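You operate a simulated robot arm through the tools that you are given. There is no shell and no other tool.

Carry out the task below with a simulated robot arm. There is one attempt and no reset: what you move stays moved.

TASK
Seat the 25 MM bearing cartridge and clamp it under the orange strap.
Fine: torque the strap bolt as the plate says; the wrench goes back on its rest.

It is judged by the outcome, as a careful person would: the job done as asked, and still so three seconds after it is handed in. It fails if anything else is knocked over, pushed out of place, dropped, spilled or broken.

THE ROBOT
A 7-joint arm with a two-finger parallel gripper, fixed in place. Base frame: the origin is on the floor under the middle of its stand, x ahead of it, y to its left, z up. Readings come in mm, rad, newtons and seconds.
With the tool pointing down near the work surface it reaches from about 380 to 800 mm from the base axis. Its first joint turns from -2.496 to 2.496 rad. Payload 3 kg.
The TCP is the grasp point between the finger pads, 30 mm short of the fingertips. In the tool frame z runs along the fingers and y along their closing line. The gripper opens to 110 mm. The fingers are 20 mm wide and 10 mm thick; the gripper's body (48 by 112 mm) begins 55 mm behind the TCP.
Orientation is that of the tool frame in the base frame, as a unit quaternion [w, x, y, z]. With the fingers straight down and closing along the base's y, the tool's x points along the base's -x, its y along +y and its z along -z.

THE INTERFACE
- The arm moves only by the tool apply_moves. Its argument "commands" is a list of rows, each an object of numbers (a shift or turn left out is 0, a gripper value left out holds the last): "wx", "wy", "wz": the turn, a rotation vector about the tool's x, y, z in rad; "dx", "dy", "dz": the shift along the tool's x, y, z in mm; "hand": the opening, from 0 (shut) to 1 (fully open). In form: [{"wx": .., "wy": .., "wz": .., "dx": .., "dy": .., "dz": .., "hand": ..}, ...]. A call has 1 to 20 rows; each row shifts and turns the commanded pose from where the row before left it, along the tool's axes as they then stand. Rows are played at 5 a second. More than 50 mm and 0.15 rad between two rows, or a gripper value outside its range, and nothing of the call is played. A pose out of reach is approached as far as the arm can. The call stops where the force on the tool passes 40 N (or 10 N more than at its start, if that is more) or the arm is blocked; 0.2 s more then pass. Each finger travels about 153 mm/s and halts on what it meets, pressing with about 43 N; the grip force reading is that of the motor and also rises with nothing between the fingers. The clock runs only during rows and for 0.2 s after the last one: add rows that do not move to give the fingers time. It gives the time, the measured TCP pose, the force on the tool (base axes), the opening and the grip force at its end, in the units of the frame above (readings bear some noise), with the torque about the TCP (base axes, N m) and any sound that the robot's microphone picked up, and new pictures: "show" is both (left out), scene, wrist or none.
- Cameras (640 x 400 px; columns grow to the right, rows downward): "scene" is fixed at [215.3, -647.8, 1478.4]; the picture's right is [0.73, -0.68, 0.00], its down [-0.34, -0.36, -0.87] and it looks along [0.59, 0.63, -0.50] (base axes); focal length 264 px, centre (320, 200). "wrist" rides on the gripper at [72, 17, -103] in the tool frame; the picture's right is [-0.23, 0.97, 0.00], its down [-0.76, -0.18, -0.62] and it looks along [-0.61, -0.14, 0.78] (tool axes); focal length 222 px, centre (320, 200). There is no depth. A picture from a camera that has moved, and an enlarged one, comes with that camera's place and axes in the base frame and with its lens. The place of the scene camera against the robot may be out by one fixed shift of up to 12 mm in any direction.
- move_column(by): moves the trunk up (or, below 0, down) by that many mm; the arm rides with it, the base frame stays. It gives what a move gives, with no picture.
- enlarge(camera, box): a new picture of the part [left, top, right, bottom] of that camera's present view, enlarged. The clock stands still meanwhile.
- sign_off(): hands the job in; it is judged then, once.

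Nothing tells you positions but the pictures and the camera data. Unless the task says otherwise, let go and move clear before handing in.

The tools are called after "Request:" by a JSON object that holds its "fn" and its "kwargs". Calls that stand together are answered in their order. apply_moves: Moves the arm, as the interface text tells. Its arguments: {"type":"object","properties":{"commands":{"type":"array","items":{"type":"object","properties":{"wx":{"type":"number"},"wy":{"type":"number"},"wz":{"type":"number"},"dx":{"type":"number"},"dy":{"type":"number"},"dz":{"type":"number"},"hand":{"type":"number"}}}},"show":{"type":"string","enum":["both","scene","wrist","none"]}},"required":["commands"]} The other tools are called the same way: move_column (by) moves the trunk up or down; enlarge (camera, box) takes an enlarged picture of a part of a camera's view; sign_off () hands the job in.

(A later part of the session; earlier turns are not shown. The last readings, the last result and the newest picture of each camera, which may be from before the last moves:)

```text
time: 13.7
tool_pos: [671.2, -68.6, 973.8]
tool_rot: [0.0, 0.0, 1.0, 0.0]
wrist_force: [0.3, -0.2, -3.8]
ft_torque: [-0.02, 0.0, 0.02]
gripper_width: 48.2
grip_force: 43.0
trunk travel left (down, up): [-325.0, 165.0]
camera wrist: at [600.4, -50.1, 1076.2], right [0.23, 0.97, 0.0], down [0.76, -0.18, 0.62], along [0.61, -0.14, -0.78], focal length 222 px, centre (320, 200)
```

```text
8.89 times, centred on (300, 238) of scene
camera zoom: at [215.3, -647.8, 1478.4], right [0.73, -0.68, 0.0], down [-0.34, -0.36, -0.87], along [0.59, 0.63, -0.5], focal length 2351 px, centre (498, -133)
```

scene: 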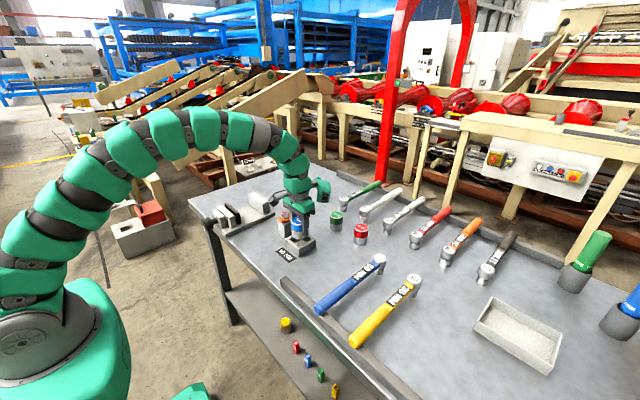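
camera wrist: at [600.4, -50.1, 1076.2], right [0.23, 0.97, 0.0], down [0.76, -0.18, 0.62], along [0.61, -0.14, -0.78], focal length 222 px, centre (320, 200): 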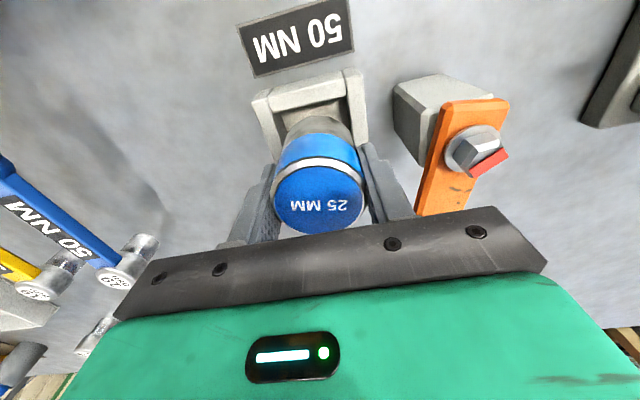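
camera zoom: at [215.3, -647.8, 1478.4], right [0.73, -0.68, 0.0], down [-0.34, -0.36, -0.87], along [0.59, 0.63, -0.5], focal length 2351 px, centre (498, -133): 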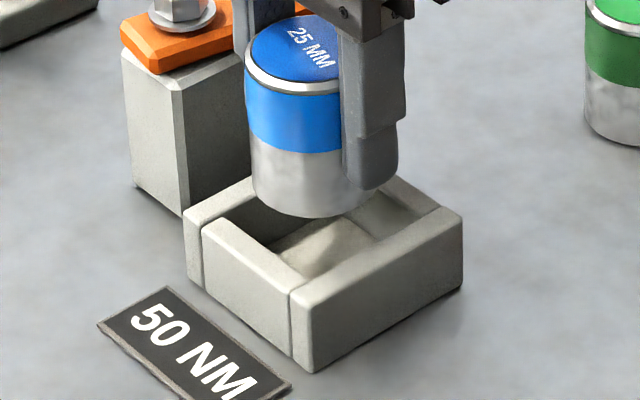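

The cartridge is still about 1 mm toward +y, so I'll nudge it and lower in small steps. I'll check the force at rim height before continuing.

Request:
{"fn": "apply_moves", "kwargs": {"commands": [{"dy": -0.9, "dx": -0.4, "dz": 5}, {"dz": 4}, {"dz": 4}, {"dz": 3}, {"dz": 3}, {}], "show": "wrist"}}

```text
time: 15.1
tool_pos: [674.0, -70.5, 954.9]
tool_rot: [-0.001, 0.0, 1.0, 0.0]
wrist_force: [-0.4, -1.3, -4.8]
ft_torque: [0.01, -0.02, 0.03]
gripper_width: 48.6
grip_force: 43.0
trunk travel left (down, up): [-325.0, 165.0]
camera wrist: at [601.8, -51.4, 1057.1], right [0.23, 0.97, 0.0], down [0.76, -0.18, 0.62], along [0.61, -0.14, -0.78], focal length 222 px, centre (320, 200)
```

wrist: 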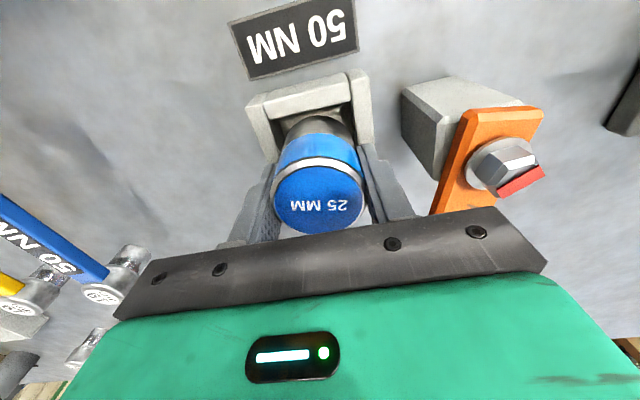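

No contact force now; the cartridge bottom is inside the rim. I'll continue down in small steps until just before the fingertips would reach the rim.

Request:
{"fn": "apply_moves", "kwargs": {"commands": [{"dz": 3}, {"dz": 3}, {"dz": 3}, {"dz": 2}, {}], "show": "both"}}

Request:
{"fn": "enlarge", "kwargs": {"camera": "scene", "box": [275, 215, 325, 260]}}

Request:
{"fn": "enlarge", "kwargs": {"camera": "wrist", "box": [240, 70, 400, 170]}}

```text
time: 16.3
tool_pos: [673.3, -70.5, 943.3]
tool_rot: [-0.001, 0.0, 1.0, 0.0]
wrist_force: [-0.3, -0.3, -4.7]
ft_torque: [-0.02, 0.01, -0.02]
gripper_width: 48.5
grip_force: 43.0
trunk travel left (down, up): [-325.0, 165.0]
camera wrist: at [600.9, -51.6, 1046.3], right [0.23, 0.97, 0.0], down [0.76, -0.18, 0.62], along [0.61, -0.14, -0.78], focal length 222 px, centre (320, 200)
```

scene: 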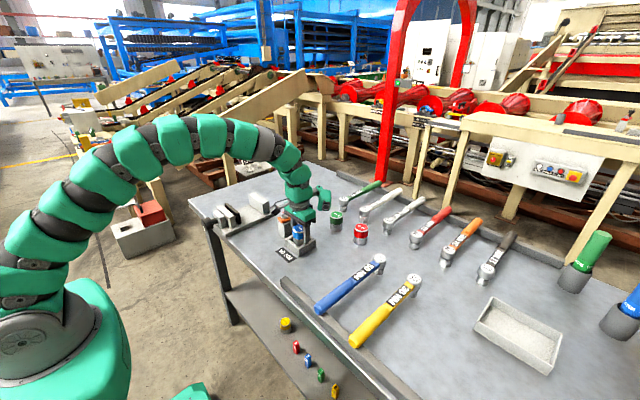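
wrist: 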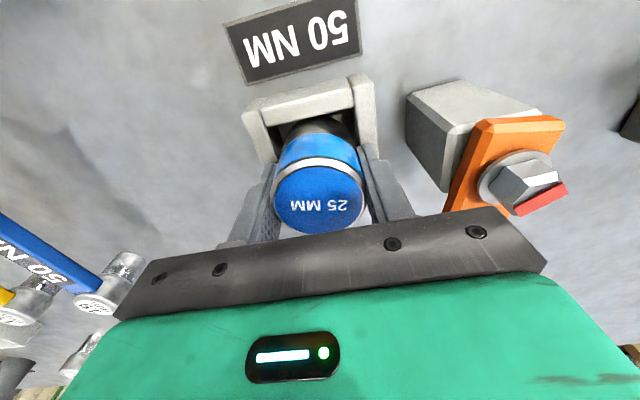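

```text
8.89 times, centred on (300, 238) of scene
camera zoom: at [215.3, -647.8, 1478.4], right [0.73, -0.68, 0.0], down [-0.34, -0.36, -0.87], along [0.59, 0.63, -0.5], focal length 2351 px, centre (498, -133)
```

zoom: 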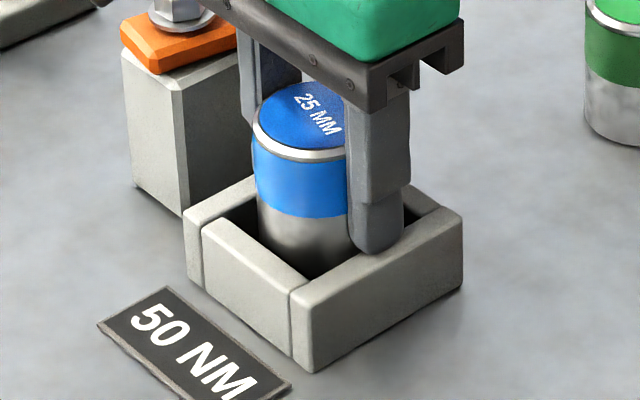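

```text
4.00 times, centred on (320, 120) of wrist
camera zoom: at [600.9, -51.6, 1046.3], right [0.23, 0.97, 0.0], down [0.76, -0.18, 0.62], along [0.61, -0.14, -0.78], focal length 888 px, centre (320, 520)
```

zoom: 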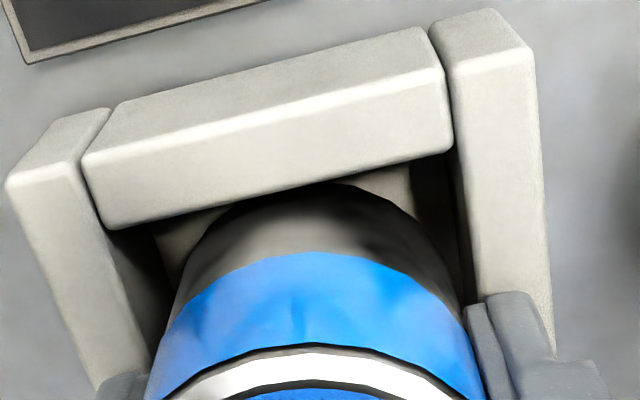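

The cartridge is inside the pocket with gaps all round and no contact force. I'll lower a last 2.5 mm and open the fingers so it settles onto the floor.

Request:
{"fn": "apply_moves", "kwargs": {"commands": [{"dz": 2.5}, {}, {"hand": 0.46}, {"hand": 0.5}, {"hand": 0.6}, {}, {}], "show": "both"}}

Request:
{"fn": "enlarge", "kwargs": {"camera": "scene", "box": [275, 215, 325, 260]}}

Request:
{"fn": "enlarge", "kwargs": {"camera": "wrist", "box": [240, 70, 400, 220]}}

```text
time: 17.9
tool_pos: [670.6, -69.3, 944.8]
tool_rot: [0.001, 0.0, 1.0, 0.0]
wrist_force: [2.8, 6.0, 32.3]
ft_torque: [0.25, 0.26, 0.04]
gripper_width: 65.3
grip_force: 0.1
trunk travel left (down, up): [-325.0, 165.0]
camera wrist: at [599.6, -51.0, 1045.8], right [0.23, 0.97, 0.0], down [0.76, -0.18, 0.63], along [0.61, -0.14, -0.78], focal length 222 px, centre (320, 200)
```

scene: 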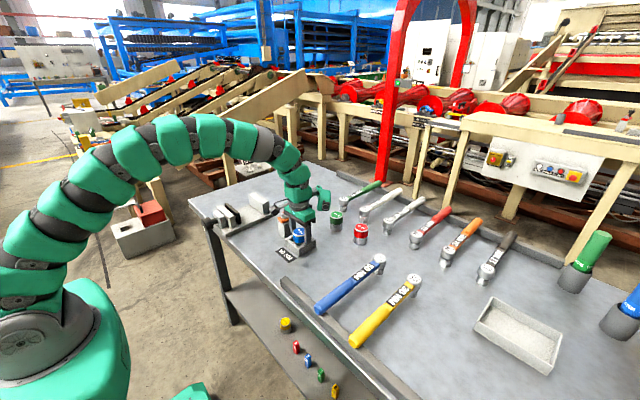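
wrist: 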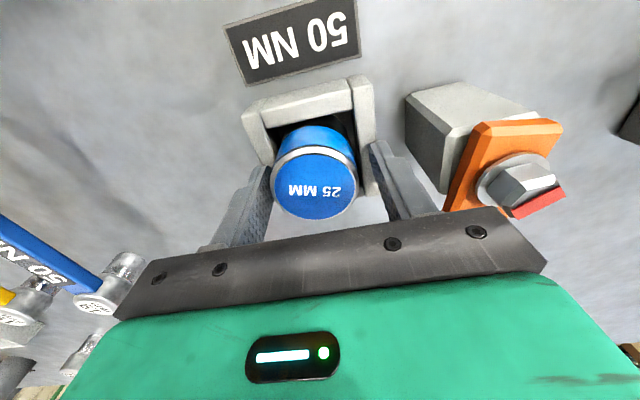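

```text
8.89 times, centred on (300, 238) of scene
camera zoom: at [215.3, -647.8, 1478.4], right [0.73, -0.68, 0.0], down [-0.34, -0.36, -0.87], along [0.59, 0.63, -0.5], focal length 2351 px, centre (498, -133)
```

zoom: 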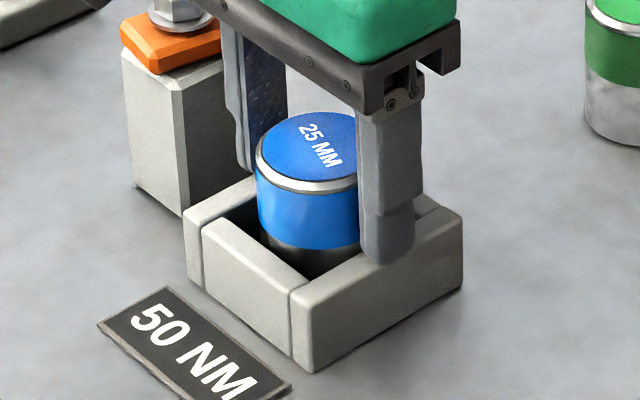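

```text
2.67 times, centred on (320, 145) of wrist
camera zoom: at [599.6, -51.0, 1045.8], right [0.23, 0.97, 0.0], down [0.76, -0.18, 0.63], along [0.61, -0.14, -0.78], focal length 592 px, centre (320, 347)
```

zoom: 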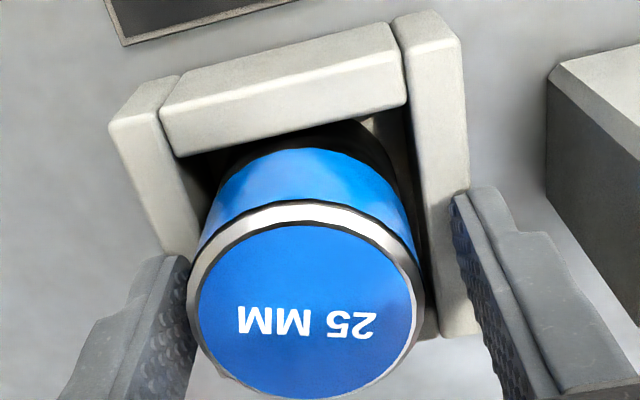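

The cartridge has dropped into the pocket and the fingers are open, with their tips just touching the rim. I'll raise straight up and check that it is seated.

Request:
{"fn": "apply_moves", "kwargs": {"commands": [{"dz": -5}, {"dz": -25}, {"dz": -30}, {"dz": -30}, {"dz": -20}, {}], "show": "both"}}

Request:
{"fn": "enlarge", "kwargs": {"camera": "scene", "box": [260, 190, 340, 260]}}

Request:
{"fn": "enlarge", "kwargs": {"camera": "wrist", "box": [250, 30, 490, 180]}}

```text
time: 19.3
tool_pos: [671.0, -69.5, 1053.7]
tool_rot: [-0.001, 0.0, 1.0, 0.0]
wrist_force: [0.3, 0.5, -0.6]
ft_torque: [-0.01, -0.04, -0.04]
gripper_width: 66.1
grip_force: 0.1
trunk travel left (down, up): [-325.0, 165.0]
camera wrist: at [598.8, -51.0, 1156.0], right [0.23, 0.97, 0.0], down [0.76, -0.18, 0.62], along [0.61, -0.14, -0.78], focal length 222 px, centre (320, 200)
```

scene: 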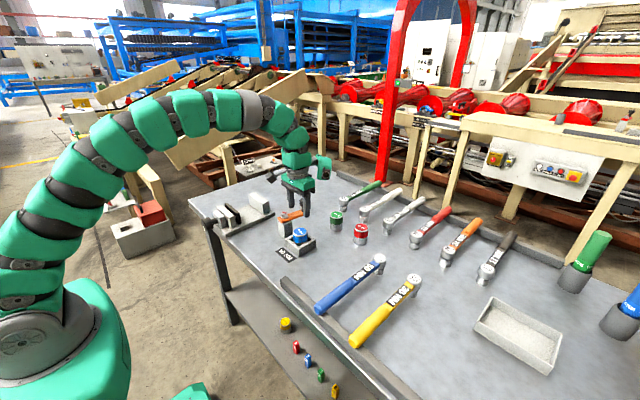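
wrist: 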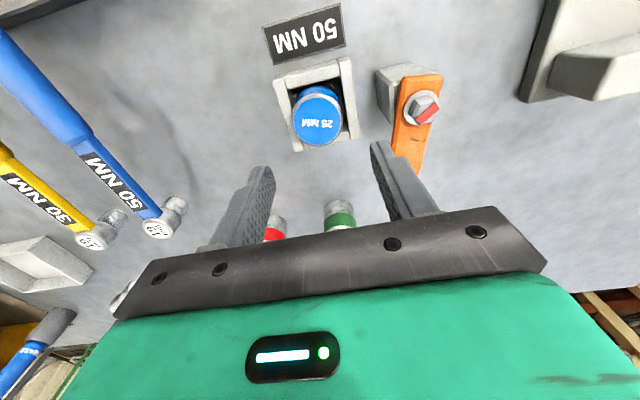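

```text
5.71 times, centred on (300, 225) of scene
camera zoom: at [215.3, -647.8, 1478.4], right [0.73, -0.68, 0.0], down [-0.34, -0.36, -0.87], along [0.59, 0.63, -0.5], focal length 1512 px, centre (434, 57)
```

zoom: 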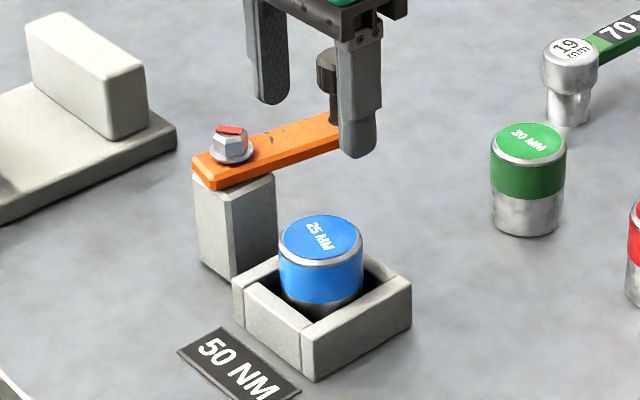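

```text
2.67 times, centred on (370, 105) of wrist
camera zoom: at [598.8, -51.0, 1156.0], right [0.23, 0.97, 0.0], down [0.76, -0.18, 0.62], along [0.61, -0.14, -0.78], focal length 592 px, centre (187, 453)
```

zoom: 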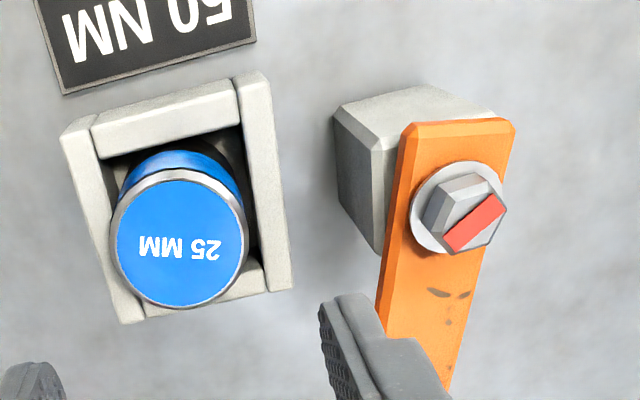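

The cartridge is seated upright in the pocket, top at about z=940. Now I'll move above the strap knob to measure it for the swing.

Request:
{"fn": "apply_moves", "kwargs": {"commands": [{"dz": -35, "hand": 1.0}, {"dz": -35}, {"dx": -20, "dy": 24}, {"dx": -20, "dy": 24}, {"dx": -20, "dy": 22}, {}], "show": "both"}}

Request:
{"fn": "enlarge", "kwargs": {"camera": "wrist", "box": [220, 0, 420, 170]}}

Request:
{"fn": "enlarge", "kwargs": {"camera": "scene", "box": [260, 180, 340, 250]}}

```text
time: 20.7
tool_pos: [733.7, -3.1, 1122.2]
tool_rot: [0.0, 0.0, 1.0, 0.001]
wrist_force: [0.2, 0.1, -0.4]
ft_torque: [0.0, 0.01, 0.04]
gripper_width: 109.7
grip_force: 0.1
trunk travel left (down, up): [-325.0, 165.0]
camera wrist: at [661.4, 16.4, 1224.0], right [0.23, 0.97, 0.0], down [0.76, -0.18, 0.62], along [0.61, -0.14, -0.78], focal length 222 px, centre (320, 200)
```

scene: 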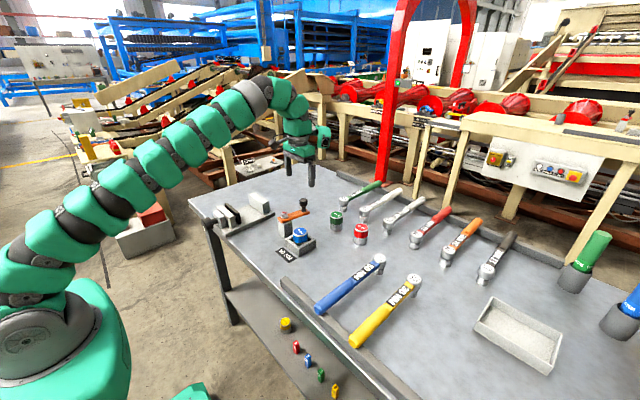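
wrist: 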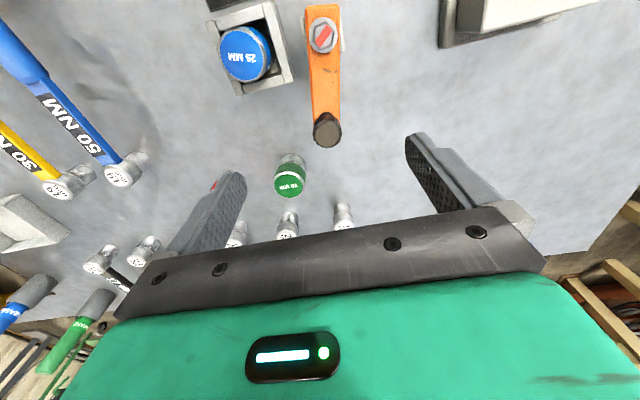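

```text
2.35 times, centred on (320, 85) of wrist
camera zoom: at [661.4, 16.4, 1224.0], right [0.23, 0.97, 0.0], down [0.76, -0.18, 0.62], along [0.61, -0.14, -0.78], focal length 523 px, centre (320, 471)
```

zoom: 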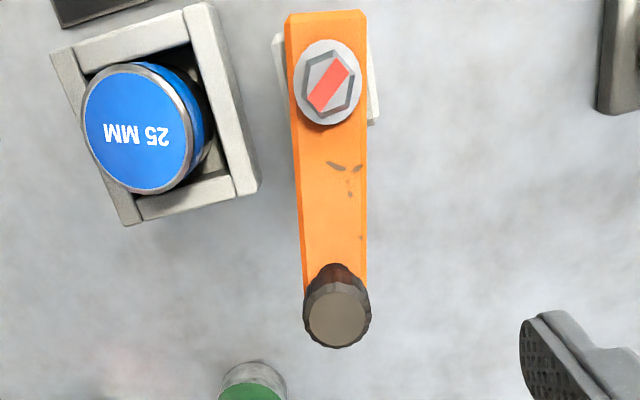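

```text
5.71 times, centred on (300, 215) of scene
camera zoom: at [215.3, -647.8, 1478.4], right [0.73, -0.68, 0.0], down [-0.34, -0.36, -0.87], along [0.59, 0.63, -0.5], focal length 1512 px, centre (434, 114)
```

zoom: 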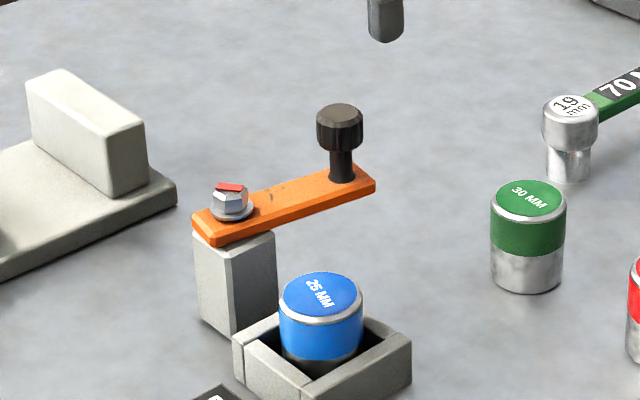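

The knob head is at about (753,4) with its top near z≈996, and the bolt axis is at about (673,18), so the strap points about −10° from +x with an 82 mm arm. I'll lower the open fingers around the knob head.

Request:
{"fn": "apply_moves", "kwargs": {"commands": [{"dx": -20.4, "dy": 4.9}, {"dz": 30}, {"dz": 30}, {"dz": 30}, {"dz": 25}, {}], "show": "both"}}

Request:
{"fn": "enlarge", "kwargs": {"camera": "wrist", "box": [220, 60, 420, 220]}}

Request:
{"fn": "enlarge", "kwargs": {"camera": "scene", "box": [260, 170, 340, 240]}}

```text
time: 22.1
tool_pos: [734.8, 2.7, 1001.8]
tool_rot: [0.0, 0.0, 1.0, -0.001]
wrist_force: [0.1, 0.4, 0.2]
ft_torque: [0.02, -0.01, 0.0]
gripper_width: 110.1
grip_force: 0.1
out of reach, approached as far as the arm can: row 1
trunk travel left (down, up): [-325.0, 165.0]
camera wrist: at [664.1, 21.9, 1103.5], right [0.23, 0.97, 0.0], down [0.76, -0.18, 0.62], along [0.61, -0.14, -0.78], focal length 222 px, centre (320, 200)
```

scene: 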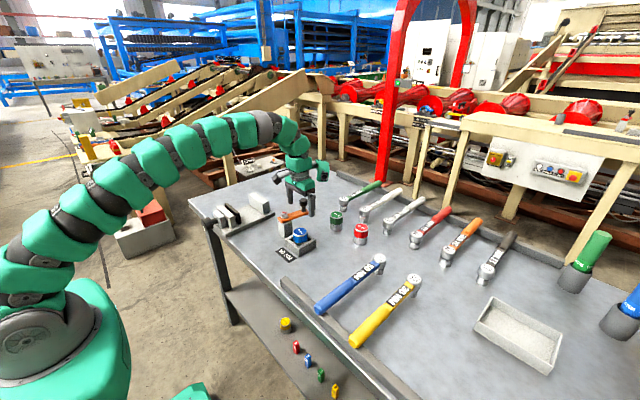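
wrist: 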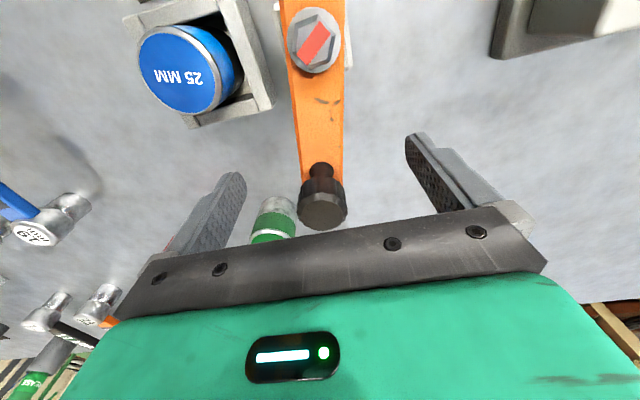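

```text
2.50 times, centred on (320, 140) of wrist
camera zoom: at [664.1, 21.9, 1103.5], right [0.23, 0.97, 0.0], down [0.76, -0.18, 0.62], along [0.61, -0.14, -0.78], focal length 555 px, centre (320, 350)
```

zoom: 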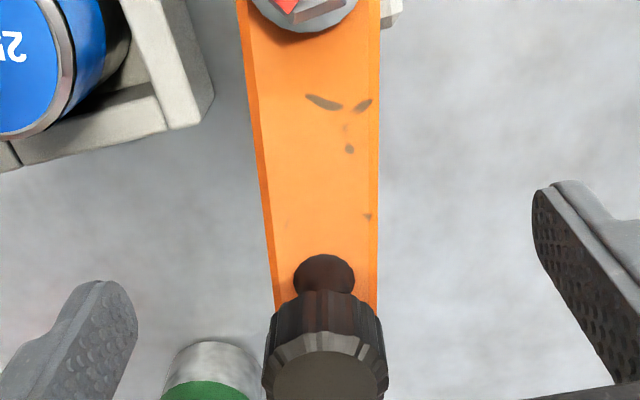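

```text
5.71 times, centred on (300, 205) of scene
camera zoom: at [215.3, -647.8, 1478.4], right [0.73, -0.68, 0.0], down [-0.34, -0.36, -0.87], along [0.59, 0.63, -0.5], focal length 1512 px, centre (434, 171)
```

zoom: 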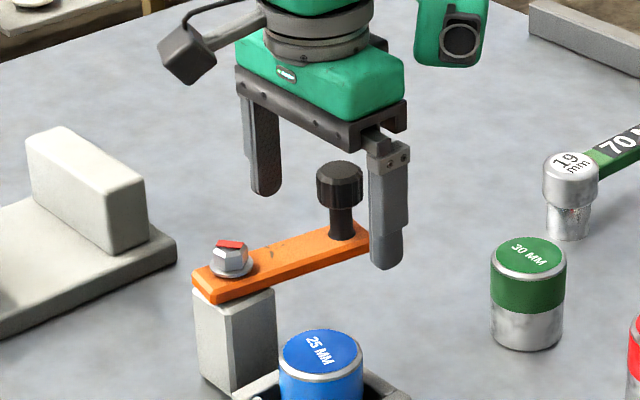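

The arm couldn't reach that far out at the earlier height, so the TCP is about 20 mm short of the knob at (756,2). I'll move outward now at this lower height.

Request:
{"fn": "apply_moves", "kwargs": {"commands": [{"dx": -10, "dy": -1.5}, {"dx": -10, "dy": -1.5}, {}], "show": "both"}}

Request:
{"fn": "enlarge", "kwargs": {"camera": "wrist", "box": [220, 80, 420, 220]}}

Request:
{"fn": "enlarge", "kwargs": {"camera": "scene", "box": [260, 170, 340, 240]}}

```text
time: 22.9
tool_pos: [757.0, -0.3, 1002.3]
tool_rot: [0.0, 0.0, 1.0, 0.0]
wrist_force: [0.2, 0.5, -0.5]
ft_torque: [-0.01, -0.02, -0.02]
gripper_width: 110.1
grip_force: 0.1
trunk travel left (down, up): [-325.0, 165.0]
camera wrist: at [685.6, 18.3, 1104.2], right [0.23, 0.97, 0.0], down [0.76, -0.18, 0.62], along [0.61, -0.14, -0.78], focal length 222 px, centre (320, 200)
```

scene: 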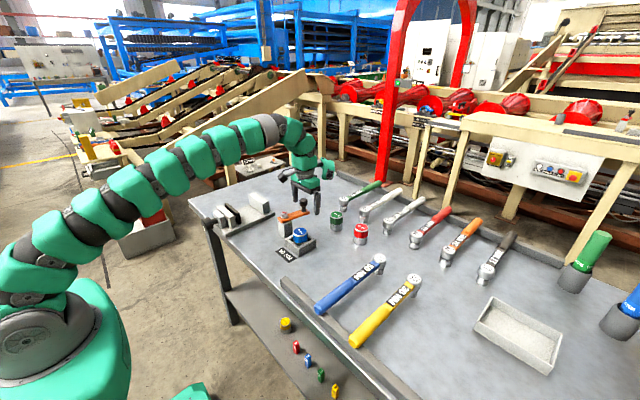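
wrist: 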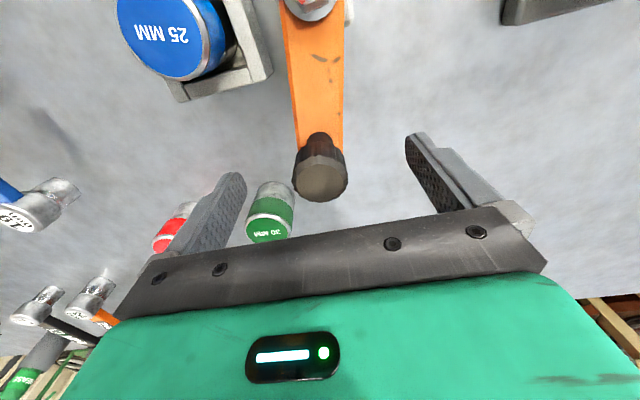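

```text
2.86 times, centred on (320, 150) of wrist
camera zoom: at [685.6, 18.3, 1104.2], right [0.23, 0.97, 0.0], down [0.76, -0.18, 0.62], along [0.61, -0.14, -0.78], focal length 635 px, centre (320, 343)
```

zoom: 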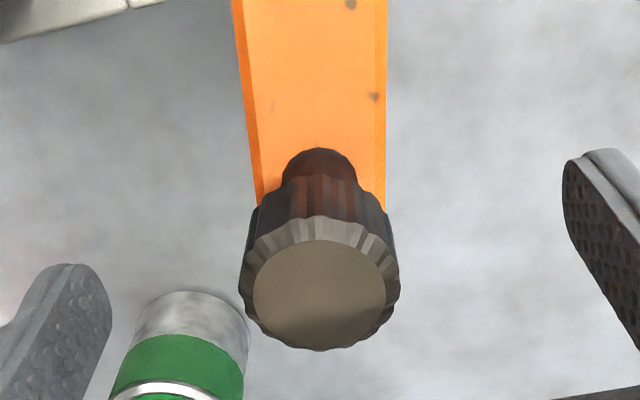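

```text
5.71 times, centred on (300, 205) of scene
camera zoom: at [215.3, -647.8, 1478.4], right [0.73, -0.68, 0.0], down [-0.34, -0.36, -0.87], along [0.59, 0.63, -0.5], focal length 1512 px, centre (434, 171)
```

zoom: 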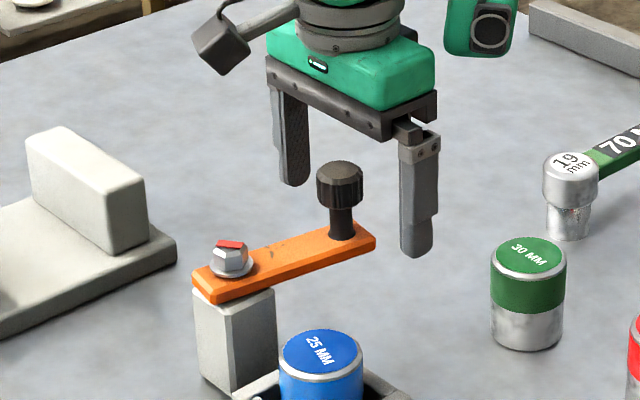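

The TCP is centred on the knob head. I'll grip it and swing the strap clockwise about the bolt axis in an arc, half the angle first.

Request:
{"fn": "apply_moves", "kwargs": {"commands": [{"hand": 0.2}, {"hand": 0.2}, {"hand": 0.2}, {"wz": 0.0686}, {"dx": 2.33, "dy": -11.56}, {"wz": 0.1372}, {"dx": 2.33, "dy": -11.56}, {"wz": 0.1372}, {"dx": 2.33, "dy": -11.56}, {"wz": 0.1372}, {"dx": 2.33, "dy": -11.56}, {"wz": 0.1372}, {"dx": 2.33, "dy": -11.56}, {"wz": 0.0686}, {}], "show": "both"}}

Request:
{"fn": "enlarge", "kwargs": {"camera": "scene", "box": [260, 170, 340, 240]}}

```text
time: 26.1
tool_pos: [728.7, -51.2, 1002.0]
tool_rot: [-0.001, 0.337, 0.942, 0.0]
wrist_force: [-2.4, -8.1, 1.0]
ft_torque: [0.18, 0.3, 0.66]
gripper_width: 29.2
grip_force: 45.1
trunk travel left (down, up): [-325.0, 165.0]
camera wrist: at [683.8, 9.6, 1103.7], right [0.79, 0.61, 0.0], down [0.48, -0.62, 0.62], along [0.38, -0.49, -0.78], focal length 222 px, centre (320, 200)
```

scene: 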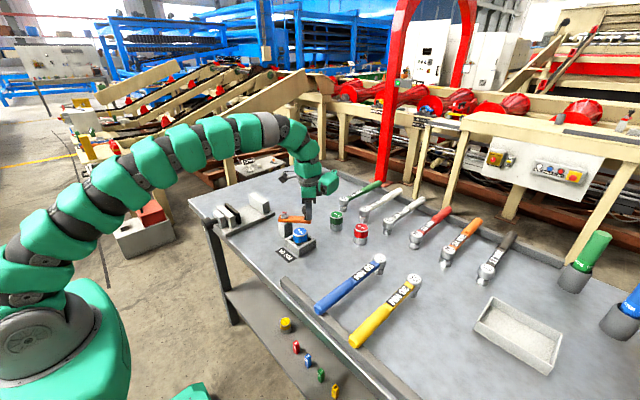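
wrist: 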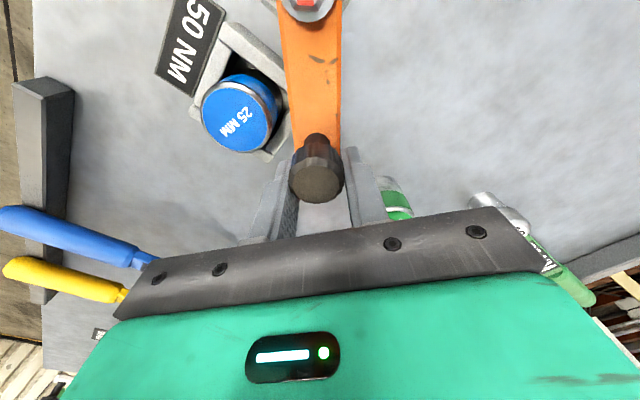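

```text
5.71 times, centred on (300, 205) of scene
camera zoom: at [215.3, -647.8, 1478.4], right [0.73, -0.68, 0.0], down [-0.34, -0.36, -0.87], along [0.59, 0.63, -0.5], focal length 1512 px, centre (434, 171)
```

zoom: 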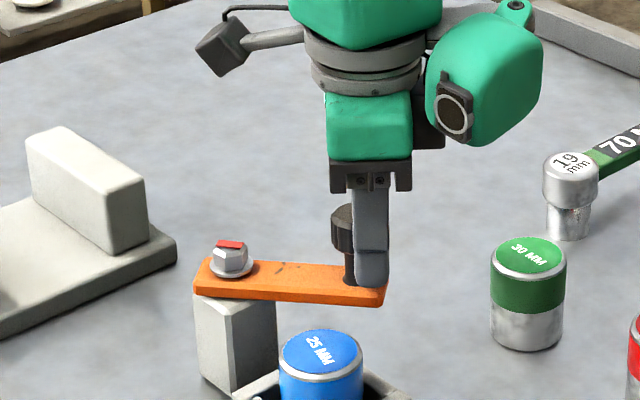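

The strap is following smoothly with low forces. I'll continue the arc over the cartridge.

Request:
{"fn": "apply_moves", "kwargs": {"commands": [{"wz": 0.0686}, {"dx": 2.33, "dy": -11.56}, {"wz": 0.1372}, {"dx": 2.33, "dy": -11.56}, {"wz": 0.1372}, {"dx": 2.33, "dy": -11.56}, {"wz": 0.0686}, {}], "show": "both"}}

Request:
{"fn": "enlarge", "kwargs": {"camera": "scene", "box": [260, 180, 340, 250]}}

```text
time: 27.9
tool_pos: [696.4, -68.8, 1001.2]
tool_rot: [-0.001, 0.522, 0.853, 0.0]
wrist_force: [-5.7, -8.4, -1.7]
ft_torque: [0.08, -0.05, 0.72]
gripper_width: 29.4
grip_force: 44.7
trunk travel left (down, up): [-325.0, 165.0]
camera wrist: at [679.1, 6.1, 1103.6], right [0.97, 0.24, 0.0], down [0.19, -0.76, 0.62], along [0.15, -0.6, -0.78], focal length 222 px, centre (320, 200)
```

scene: 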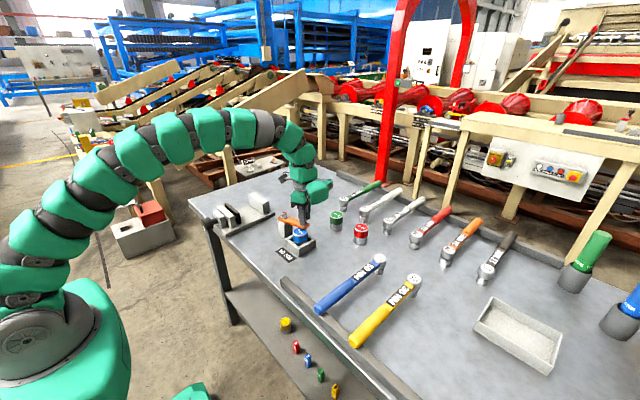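
wrist: 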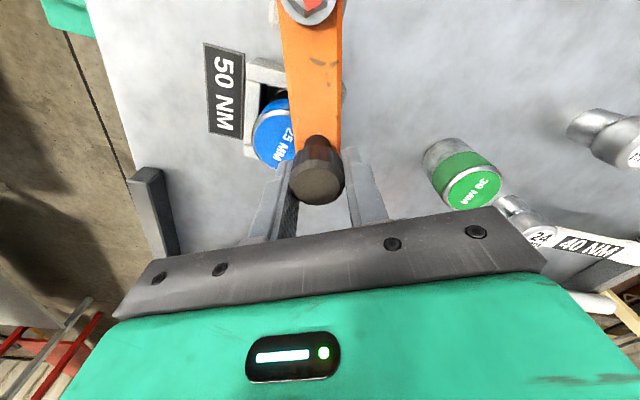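

```text
5.71 times, centred on (300, 215) of scene
camera zoom: at [215.3, -647.8, 1478.4], right [0.73, -0.68, 0.0], down [-0.34, -0.36, -0.87], along [0.59, 0.63, -0.5], focal length 1512 px, centre (434, 114)
```

zoom: 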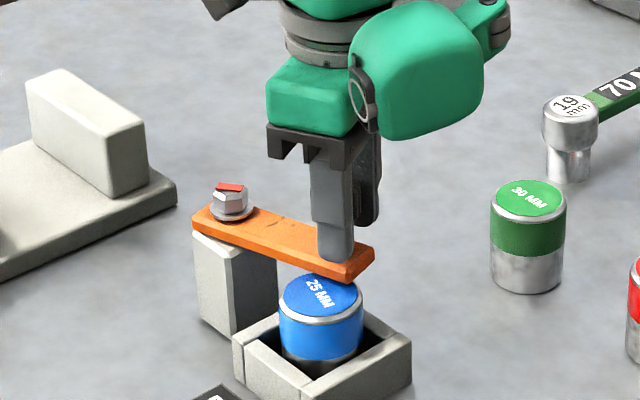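

The strap clears the cartridge top and is passing over it. I'll do the last two steps to bring it to −90°, centred over the cartridge.

Request:
{"fn": "apply_moves", "kwargs": {"commands": [{"wz": 0.0686}, {"dx": 2.33, "dy": -11.56}, {"wz": 0.1372}, {"dx": 2.33, "dy": -11.56}, {"wz": 0.0686}, {}], "show": "both"}}

Request:
{"fn": "enlarge", "kwargs": {"camera": "scene", "box": [260, 180, 340, 250]}}

Request:
{"fn": "enlarge", "kwargs": {"camera": "wrist", "box": [200, 0, 440, 220]}}

```text
time: 29.3
tool_pos: [674.2, -70.6, 1001.3]
tool_rot: [0.0, 0.634, 0.774, 0.0]
wrist_force: [-10.0, -1.7, -1.8]
ft_torque: [-0.21, -0.14, 0.77]
gripper_width: 29.5
grip_force: 44.7
trunk travel left (down, up): [-325.0, 165.0]
camera wrist: at [676.2, 5.4, 1103.6], right [1.0, -0.03, 0.0], down [-0.02, -0.78, 0.62], along [-0.02, -0.62, -0.78], focal length 222 px, centre (320, 200)
```

scene: 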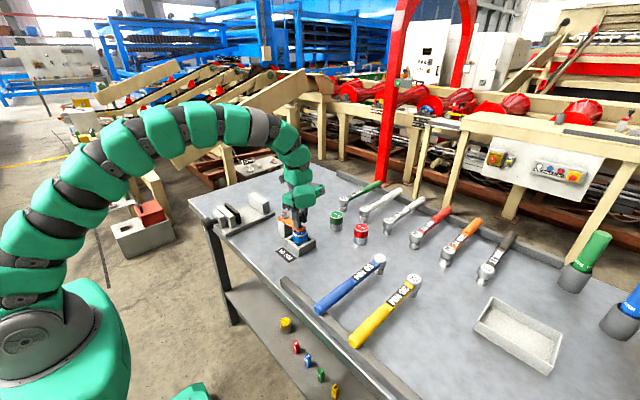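
wrist: 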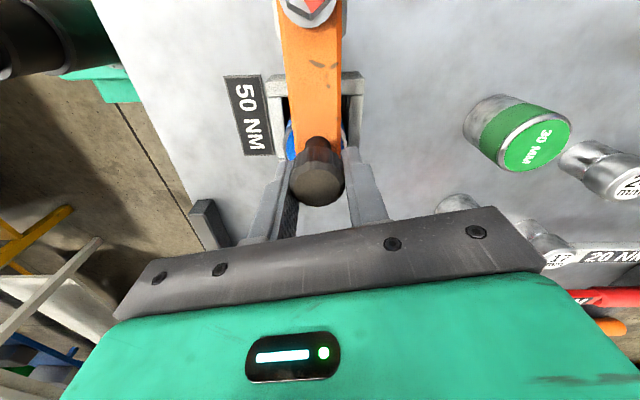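

```text
5.71 times, centred on (300, 215) of scene
camera zoom: at [215.3, -647.8, 1478.4], right [0.73, -0.68, 0.0], down [-0.34, -0.36, -0.87], along [0.59, 0.63, -0.5], focal length 1512 px, centre (434, 114)
```

zoom: 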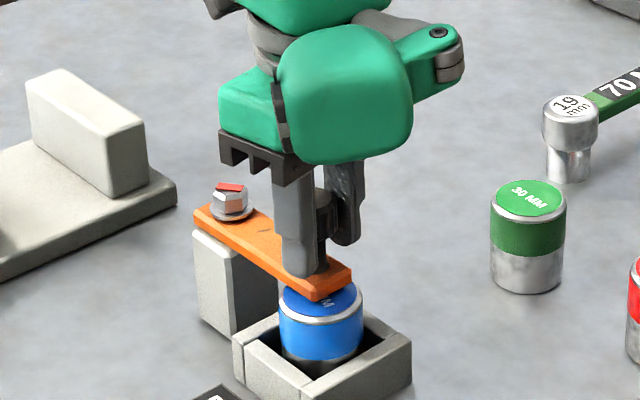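

```text
1.82 times, centred on (320, 110) of wrist
camera zoom: at [676.2, 5.4, 1103.6], right [1.0, -0.03, 0.0], down [-0.02, -0.78, 0.62], along [-0.02, -0.62, -0.78], focal length 404 px, centre (320, 364)
```

zoom: 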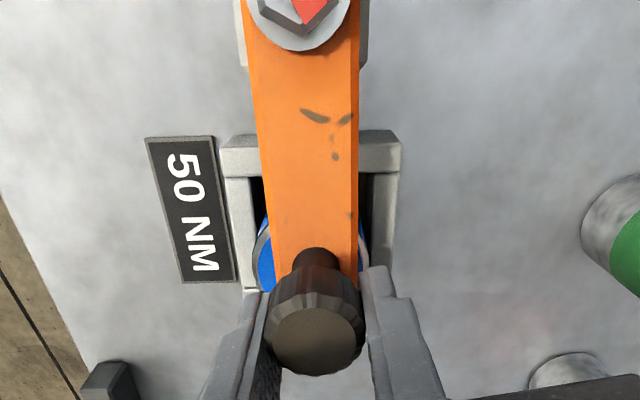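

The strap is now centred over the cartridge. I'll release the knob gently and rise clear to verify that it stays.

Request:
{"fn": "apply_moves", "kwargs": {"commands": [{"hand": 0.4}, {"hand": 0.6}, {"hand": 0.7}, {"dz": -25}, {"dz": -40}, {"dz": -40}, {"dz": -20}, {}], "show": "both"}}

Request:
{"fn": "enlarge", "kwargs": {"camera": "scene", "box": [260, 180, 340, 250]}}

Request:
{"fn": "enlarge", "kwargs": {"camera": "wrist", "box": [220, 0, 420, 170]}}

```text
time: 31.1
tool_pos: [674.3, -70.3, 1125.9]
tool_rot: [0.0, 0.633, 0.774, 0.001]
wrist_force: [-0.2, -0.6, -0.1]
ft_torque: [0.02, 0.06, 0.0]
gripper_width: 77.0
grip_force: 0.0
trunk travel left (down, up): [-325.0, 165.0]
camera wrist: at [677.7, 4.9, 1228.5], right [1.0, -0.03, 0.0], down [-0.02, -0.78, 0.62], along [-0.02, -0.62, -0.78], focal length 222 px, centre (320, 200)
```

scene: 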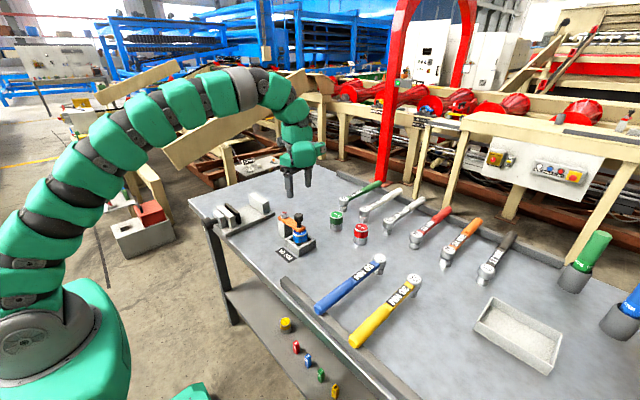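
wrist: 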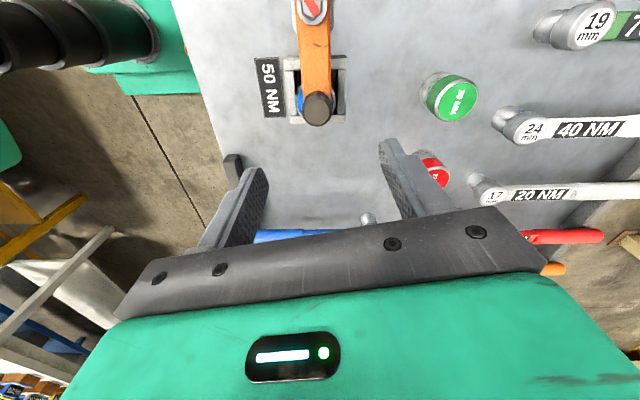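

```text
5.71 times, centred on (300, 215) of scene
camera zoom: at [215.3, -647.8, 1478.4], right [0.73, -0.68, 0.0], down [-0.34, -0.36, -0.87], along [0.59, 0.63, -0.5], focal length 1512 px, centre (434, 114)
```

zoom: 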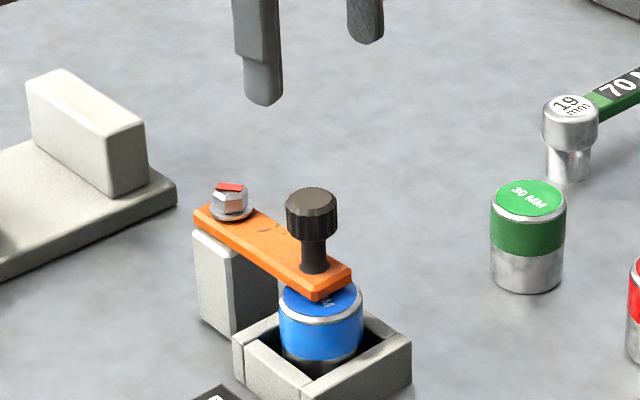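

```text
2.35 times, centred on (320, 85) of wrist
camera zoom: at [677.7, 4.9, 1228.5], right [1.0, -0.03, 0.0], down [-0.02, -0.78, 0.62], along [-0.02, -0.62, -0.78], focal length 523 px, centre (320, 471)
```

zoom: 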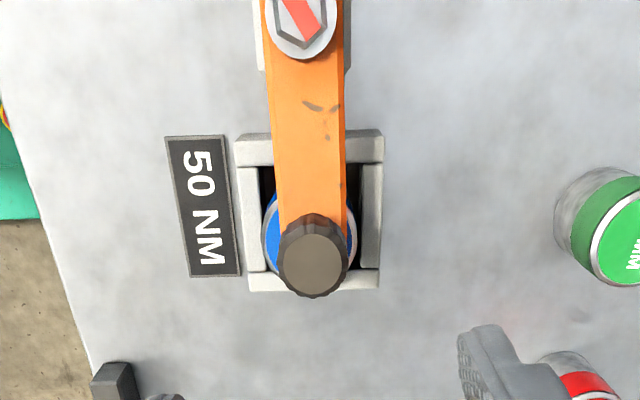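

The strap stays over the cartridge. Next I'll rotate the tool back to its original orientation and move over the blue 50 NM wrench to measure it.

Request:
{"fn": "apply_moves", "kwargs": {"commands": [{"wz": -0.1372, "hand": 1.0}, {"wz": -0.1372}, {"wz": -0.1372}, {"wz": -0.1372}, {"wz": -0.1372}, {"wz": -0.1372}, {"wz": -0.1372}, {"wz": -0.1372}, {"wz": -0.1372}, {"wz": -0.1372}, {"dx": 9, "dy": -38}, {"dx": 9, "dy": -38}, {"dx": 9, "dy": -38}, {"dx": 9, "dy": -38}, {"dx": 9, "dy": -38}, {"dx": 9, "dy": -38}, {}], "show": "both"}}

Request:
{"fn": "enlarge", "kwargs": {"camera": "wrist", "box": [200, 0, 440, 220]}}

Request:
{"fn": "enlarge", "kwargs": {"camera": "scene", "box": [300, 240, 440, 350]}}

```text
time: 34.7
tool_pos: [622.2, -297.7, 1126.5]
tool_rot: [0.0, 0.0, 1.0, 0.0]
wrist_force: [0.2, 0.3, 0.4]
ft_torque: [0.02, 0.02, -0.03]
gripper_width: 110.2
grip_force: 0.0
trunk travel left (down, up): [-325.0, 165.0]
camera wrist: at [550.5, -280.2, 1228.8], right [0.23, 0.97, 0.0], down [0.76, -0.18, 0.62], along [0.61, -0.14, -0.78], focal length 222 px, centre (320, 200)
```

scene: 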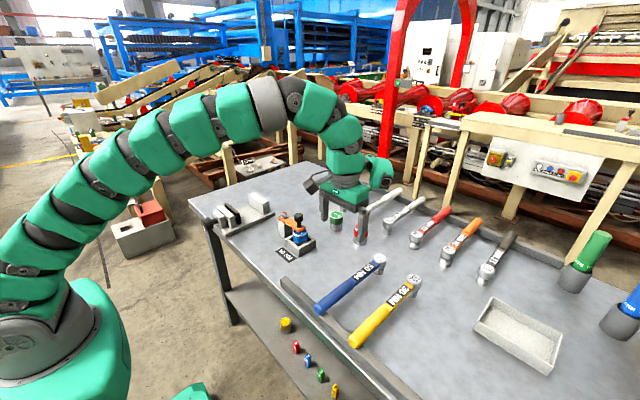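
wrist: 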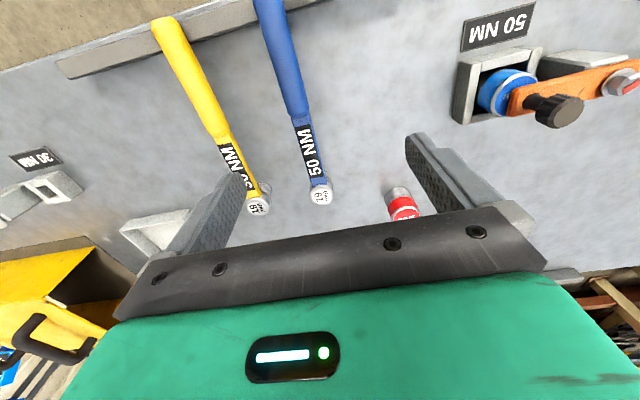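

```text
1.82 times, centred on (320, 110) of wrist
camera zoom: at [550.5, -280.2, 1228.8], right [0.23, 0.97, 0.0], down [0.76, -0.18, 0.62], along [0.61, -0.14, -0.78], focal length 404 px, centre (320, 364)
```

zoom: 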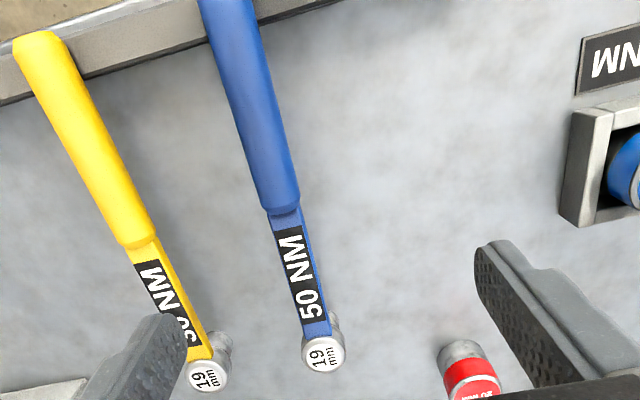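

```text
3.64 times, centred on (370, 295) of scene
camera zoom: at [215.3, -647.8, 1478.4], right [0.73, -0.68, 0.0], down [-0.34, -0.36, -0.87], along [0.59, 0.63, -0.5], focal length 962 px, centre (138, -146)
```

zoom: 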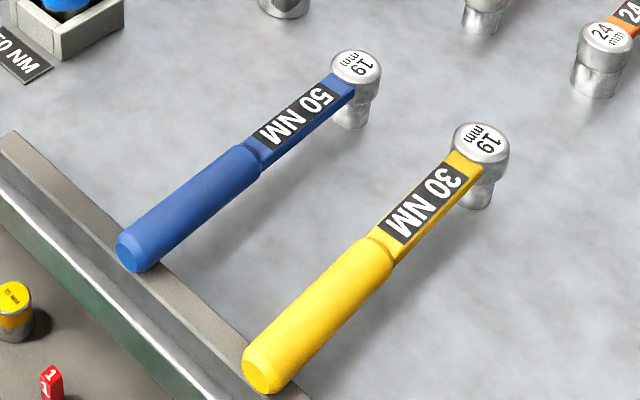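

The blue wrench lies along x at y≈−327: head centre (767,−327), top z≈936, with the bar–handle junction near x≈640. I'll move down above the bar near its likely balance point for a closer look.

Request:
{"fn": "apply_moves", "kwargs": {"commands": [{"dx": -20, "dy": -15, "dz": 35}, {"dx": -20, "dy": -15, "dz": 35}, {"dz": 35}, {"dz": 35}, {}], "show": "both"}}

Request:
{"fn": "enlarge", "kwargs": {"camera": "wrist", "box": [220, 0, 420, 200]}}

Request:
{"fn": "enlarge", "kwargs": {"camera": "scene", "box": [320, 220, 420, 300]}}

```text
time: 35.9
tool_pos: [663.0, -328.8, 986.2]
tool_rot: [-0.001, 0.0, 1.0, 0.001]
wrist_force: [-0.4, 0.3, -0.4]
ft_torque: [0.01, -0.02, 0.0]
gripper_width: 109.8
grip_force: 0.1
trunk travel left (down, up): [-325.0, 165.0]
camera wrist: at [590.8, -309.9, 1088.1], right [0.23, 0.97, 0.0], down [0.76, -0.18, 0.62], along [0.61, -0.14, -0.78], focal length 222 px, centre (320, 200)
```

scene: 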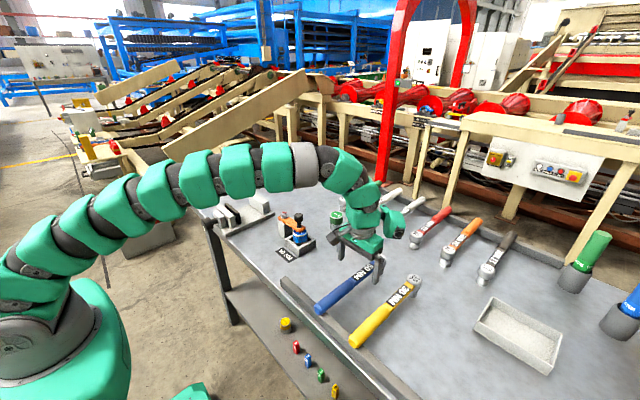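
wrist: 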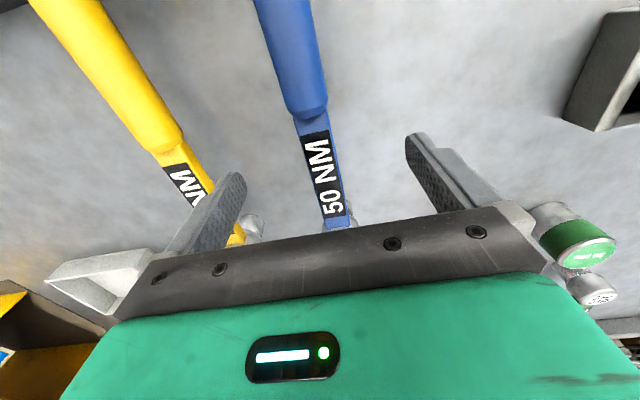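

```text
2.00 times, centred on (320, 100) of wrist
camera zoom: at [590.8, -309.9, 1088.1], right [0.23, 0.97, 0.0], down [0.76, -0.18, 0.62], along [0.61, -0.14, -0.78], focal length 444 px, centre (320, 400)
```

zoom: 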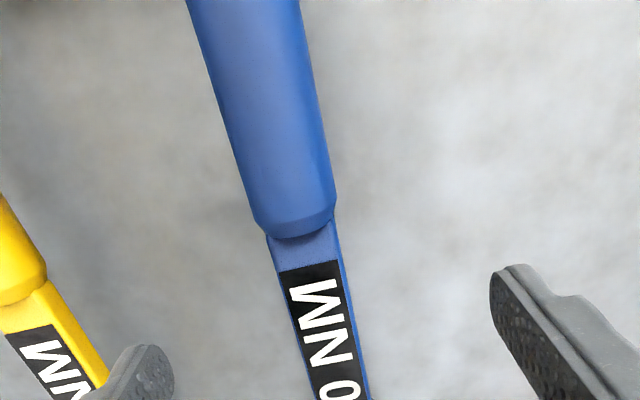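

```text
5.00 times, centred on (370, 260) of scene
camera zoom: at [215.3, -647.8, 1478.4], right [0.73, -0.68, 0.0], down [-0.34, -0.36, -0.87], along [0.59, 0.63, -0.5], focal length 1323 px, centre (70, -100)
```

zoom: 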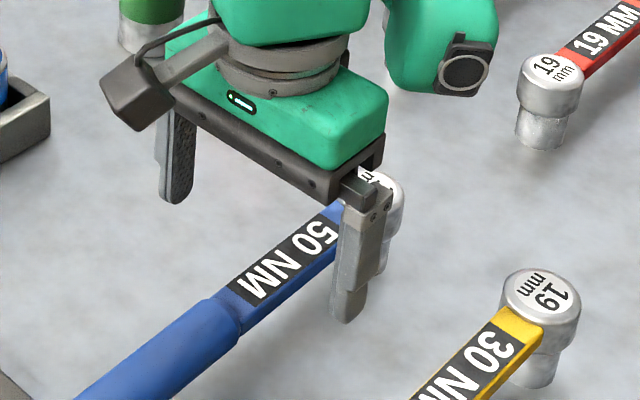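

The bar is about 22 mm wide, centred at y≈−329. I'll descend so the pads sit at bar height, then close gently.

Request:
{"fn": "apply_moves", "kwargs": {"commands": [{"dz": 25}, {"dz": 20}, {"dz": 17}, {}, {"hand": 0.1}, {"hand": 0.1}, {"hand": 0.1}, {"hand": 0.1}, {"hand": 0.1}], "show": "both"}}

Request:
{"fn": "enlarge", "kwargs": {"camera": "scene", "box": [310, 220, 430, 320]}}

```text
time: 37.9
tool_pos: [660.5, -327.2, 925.2]
tool_rot: [-0.001, 0.0, 1.0, 0.0]
wrist_force: [0.8, -1.8, 1.0]
ft_torque: [0.04, -0.18, -0.09]
gripper_width: 24.9
grip_force: 43.5
trunk travel left (down, up): [-325.0, 165.0]
camera wrist: at [589.8, -308.5, 1027.2], right [0.23, 0.97, 0.0], down [0.76, -0.18, 0.62], along [0.61, -0.14, -0.78], focal length 222 px, centre (320, 200)
```

scene: 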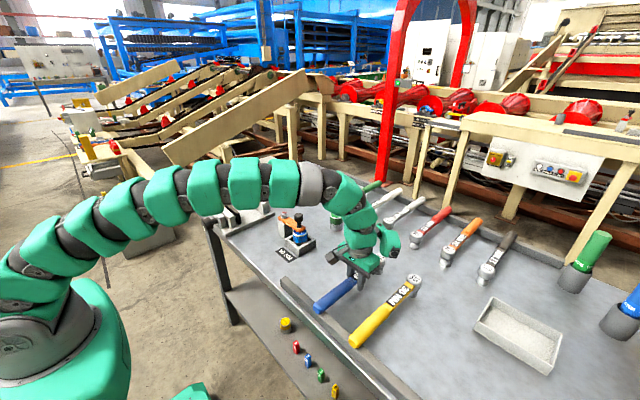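
wrist: 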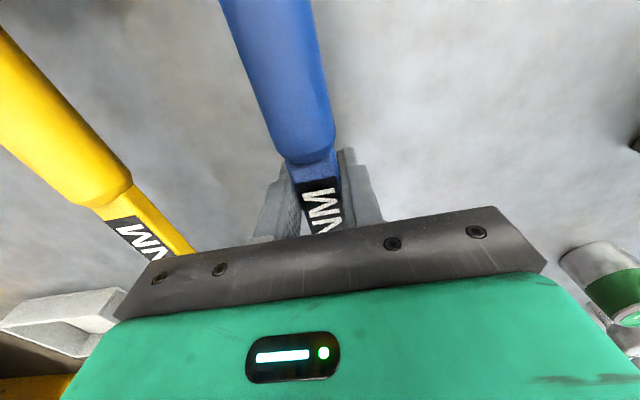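

```text
4.00 times, centred on (370, 270) of scene
camera zoom: at [215.3, -647.8, 1478.4], right [0.73, -0.68, 0.0], down [-0.34, -0.36, -0.87], along [0.59, 0.63, -0.5], focal length 1058 px, centre (120, -80)
```

zoom: 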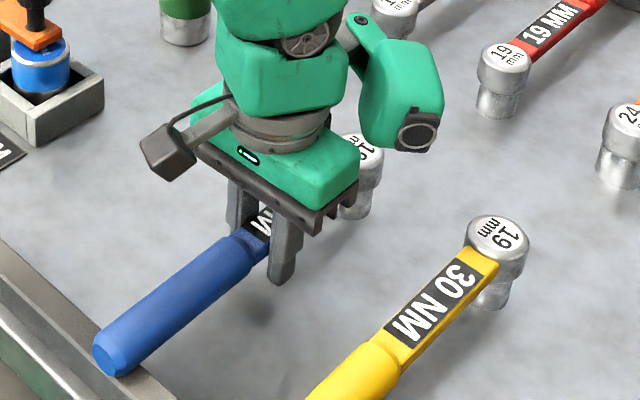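

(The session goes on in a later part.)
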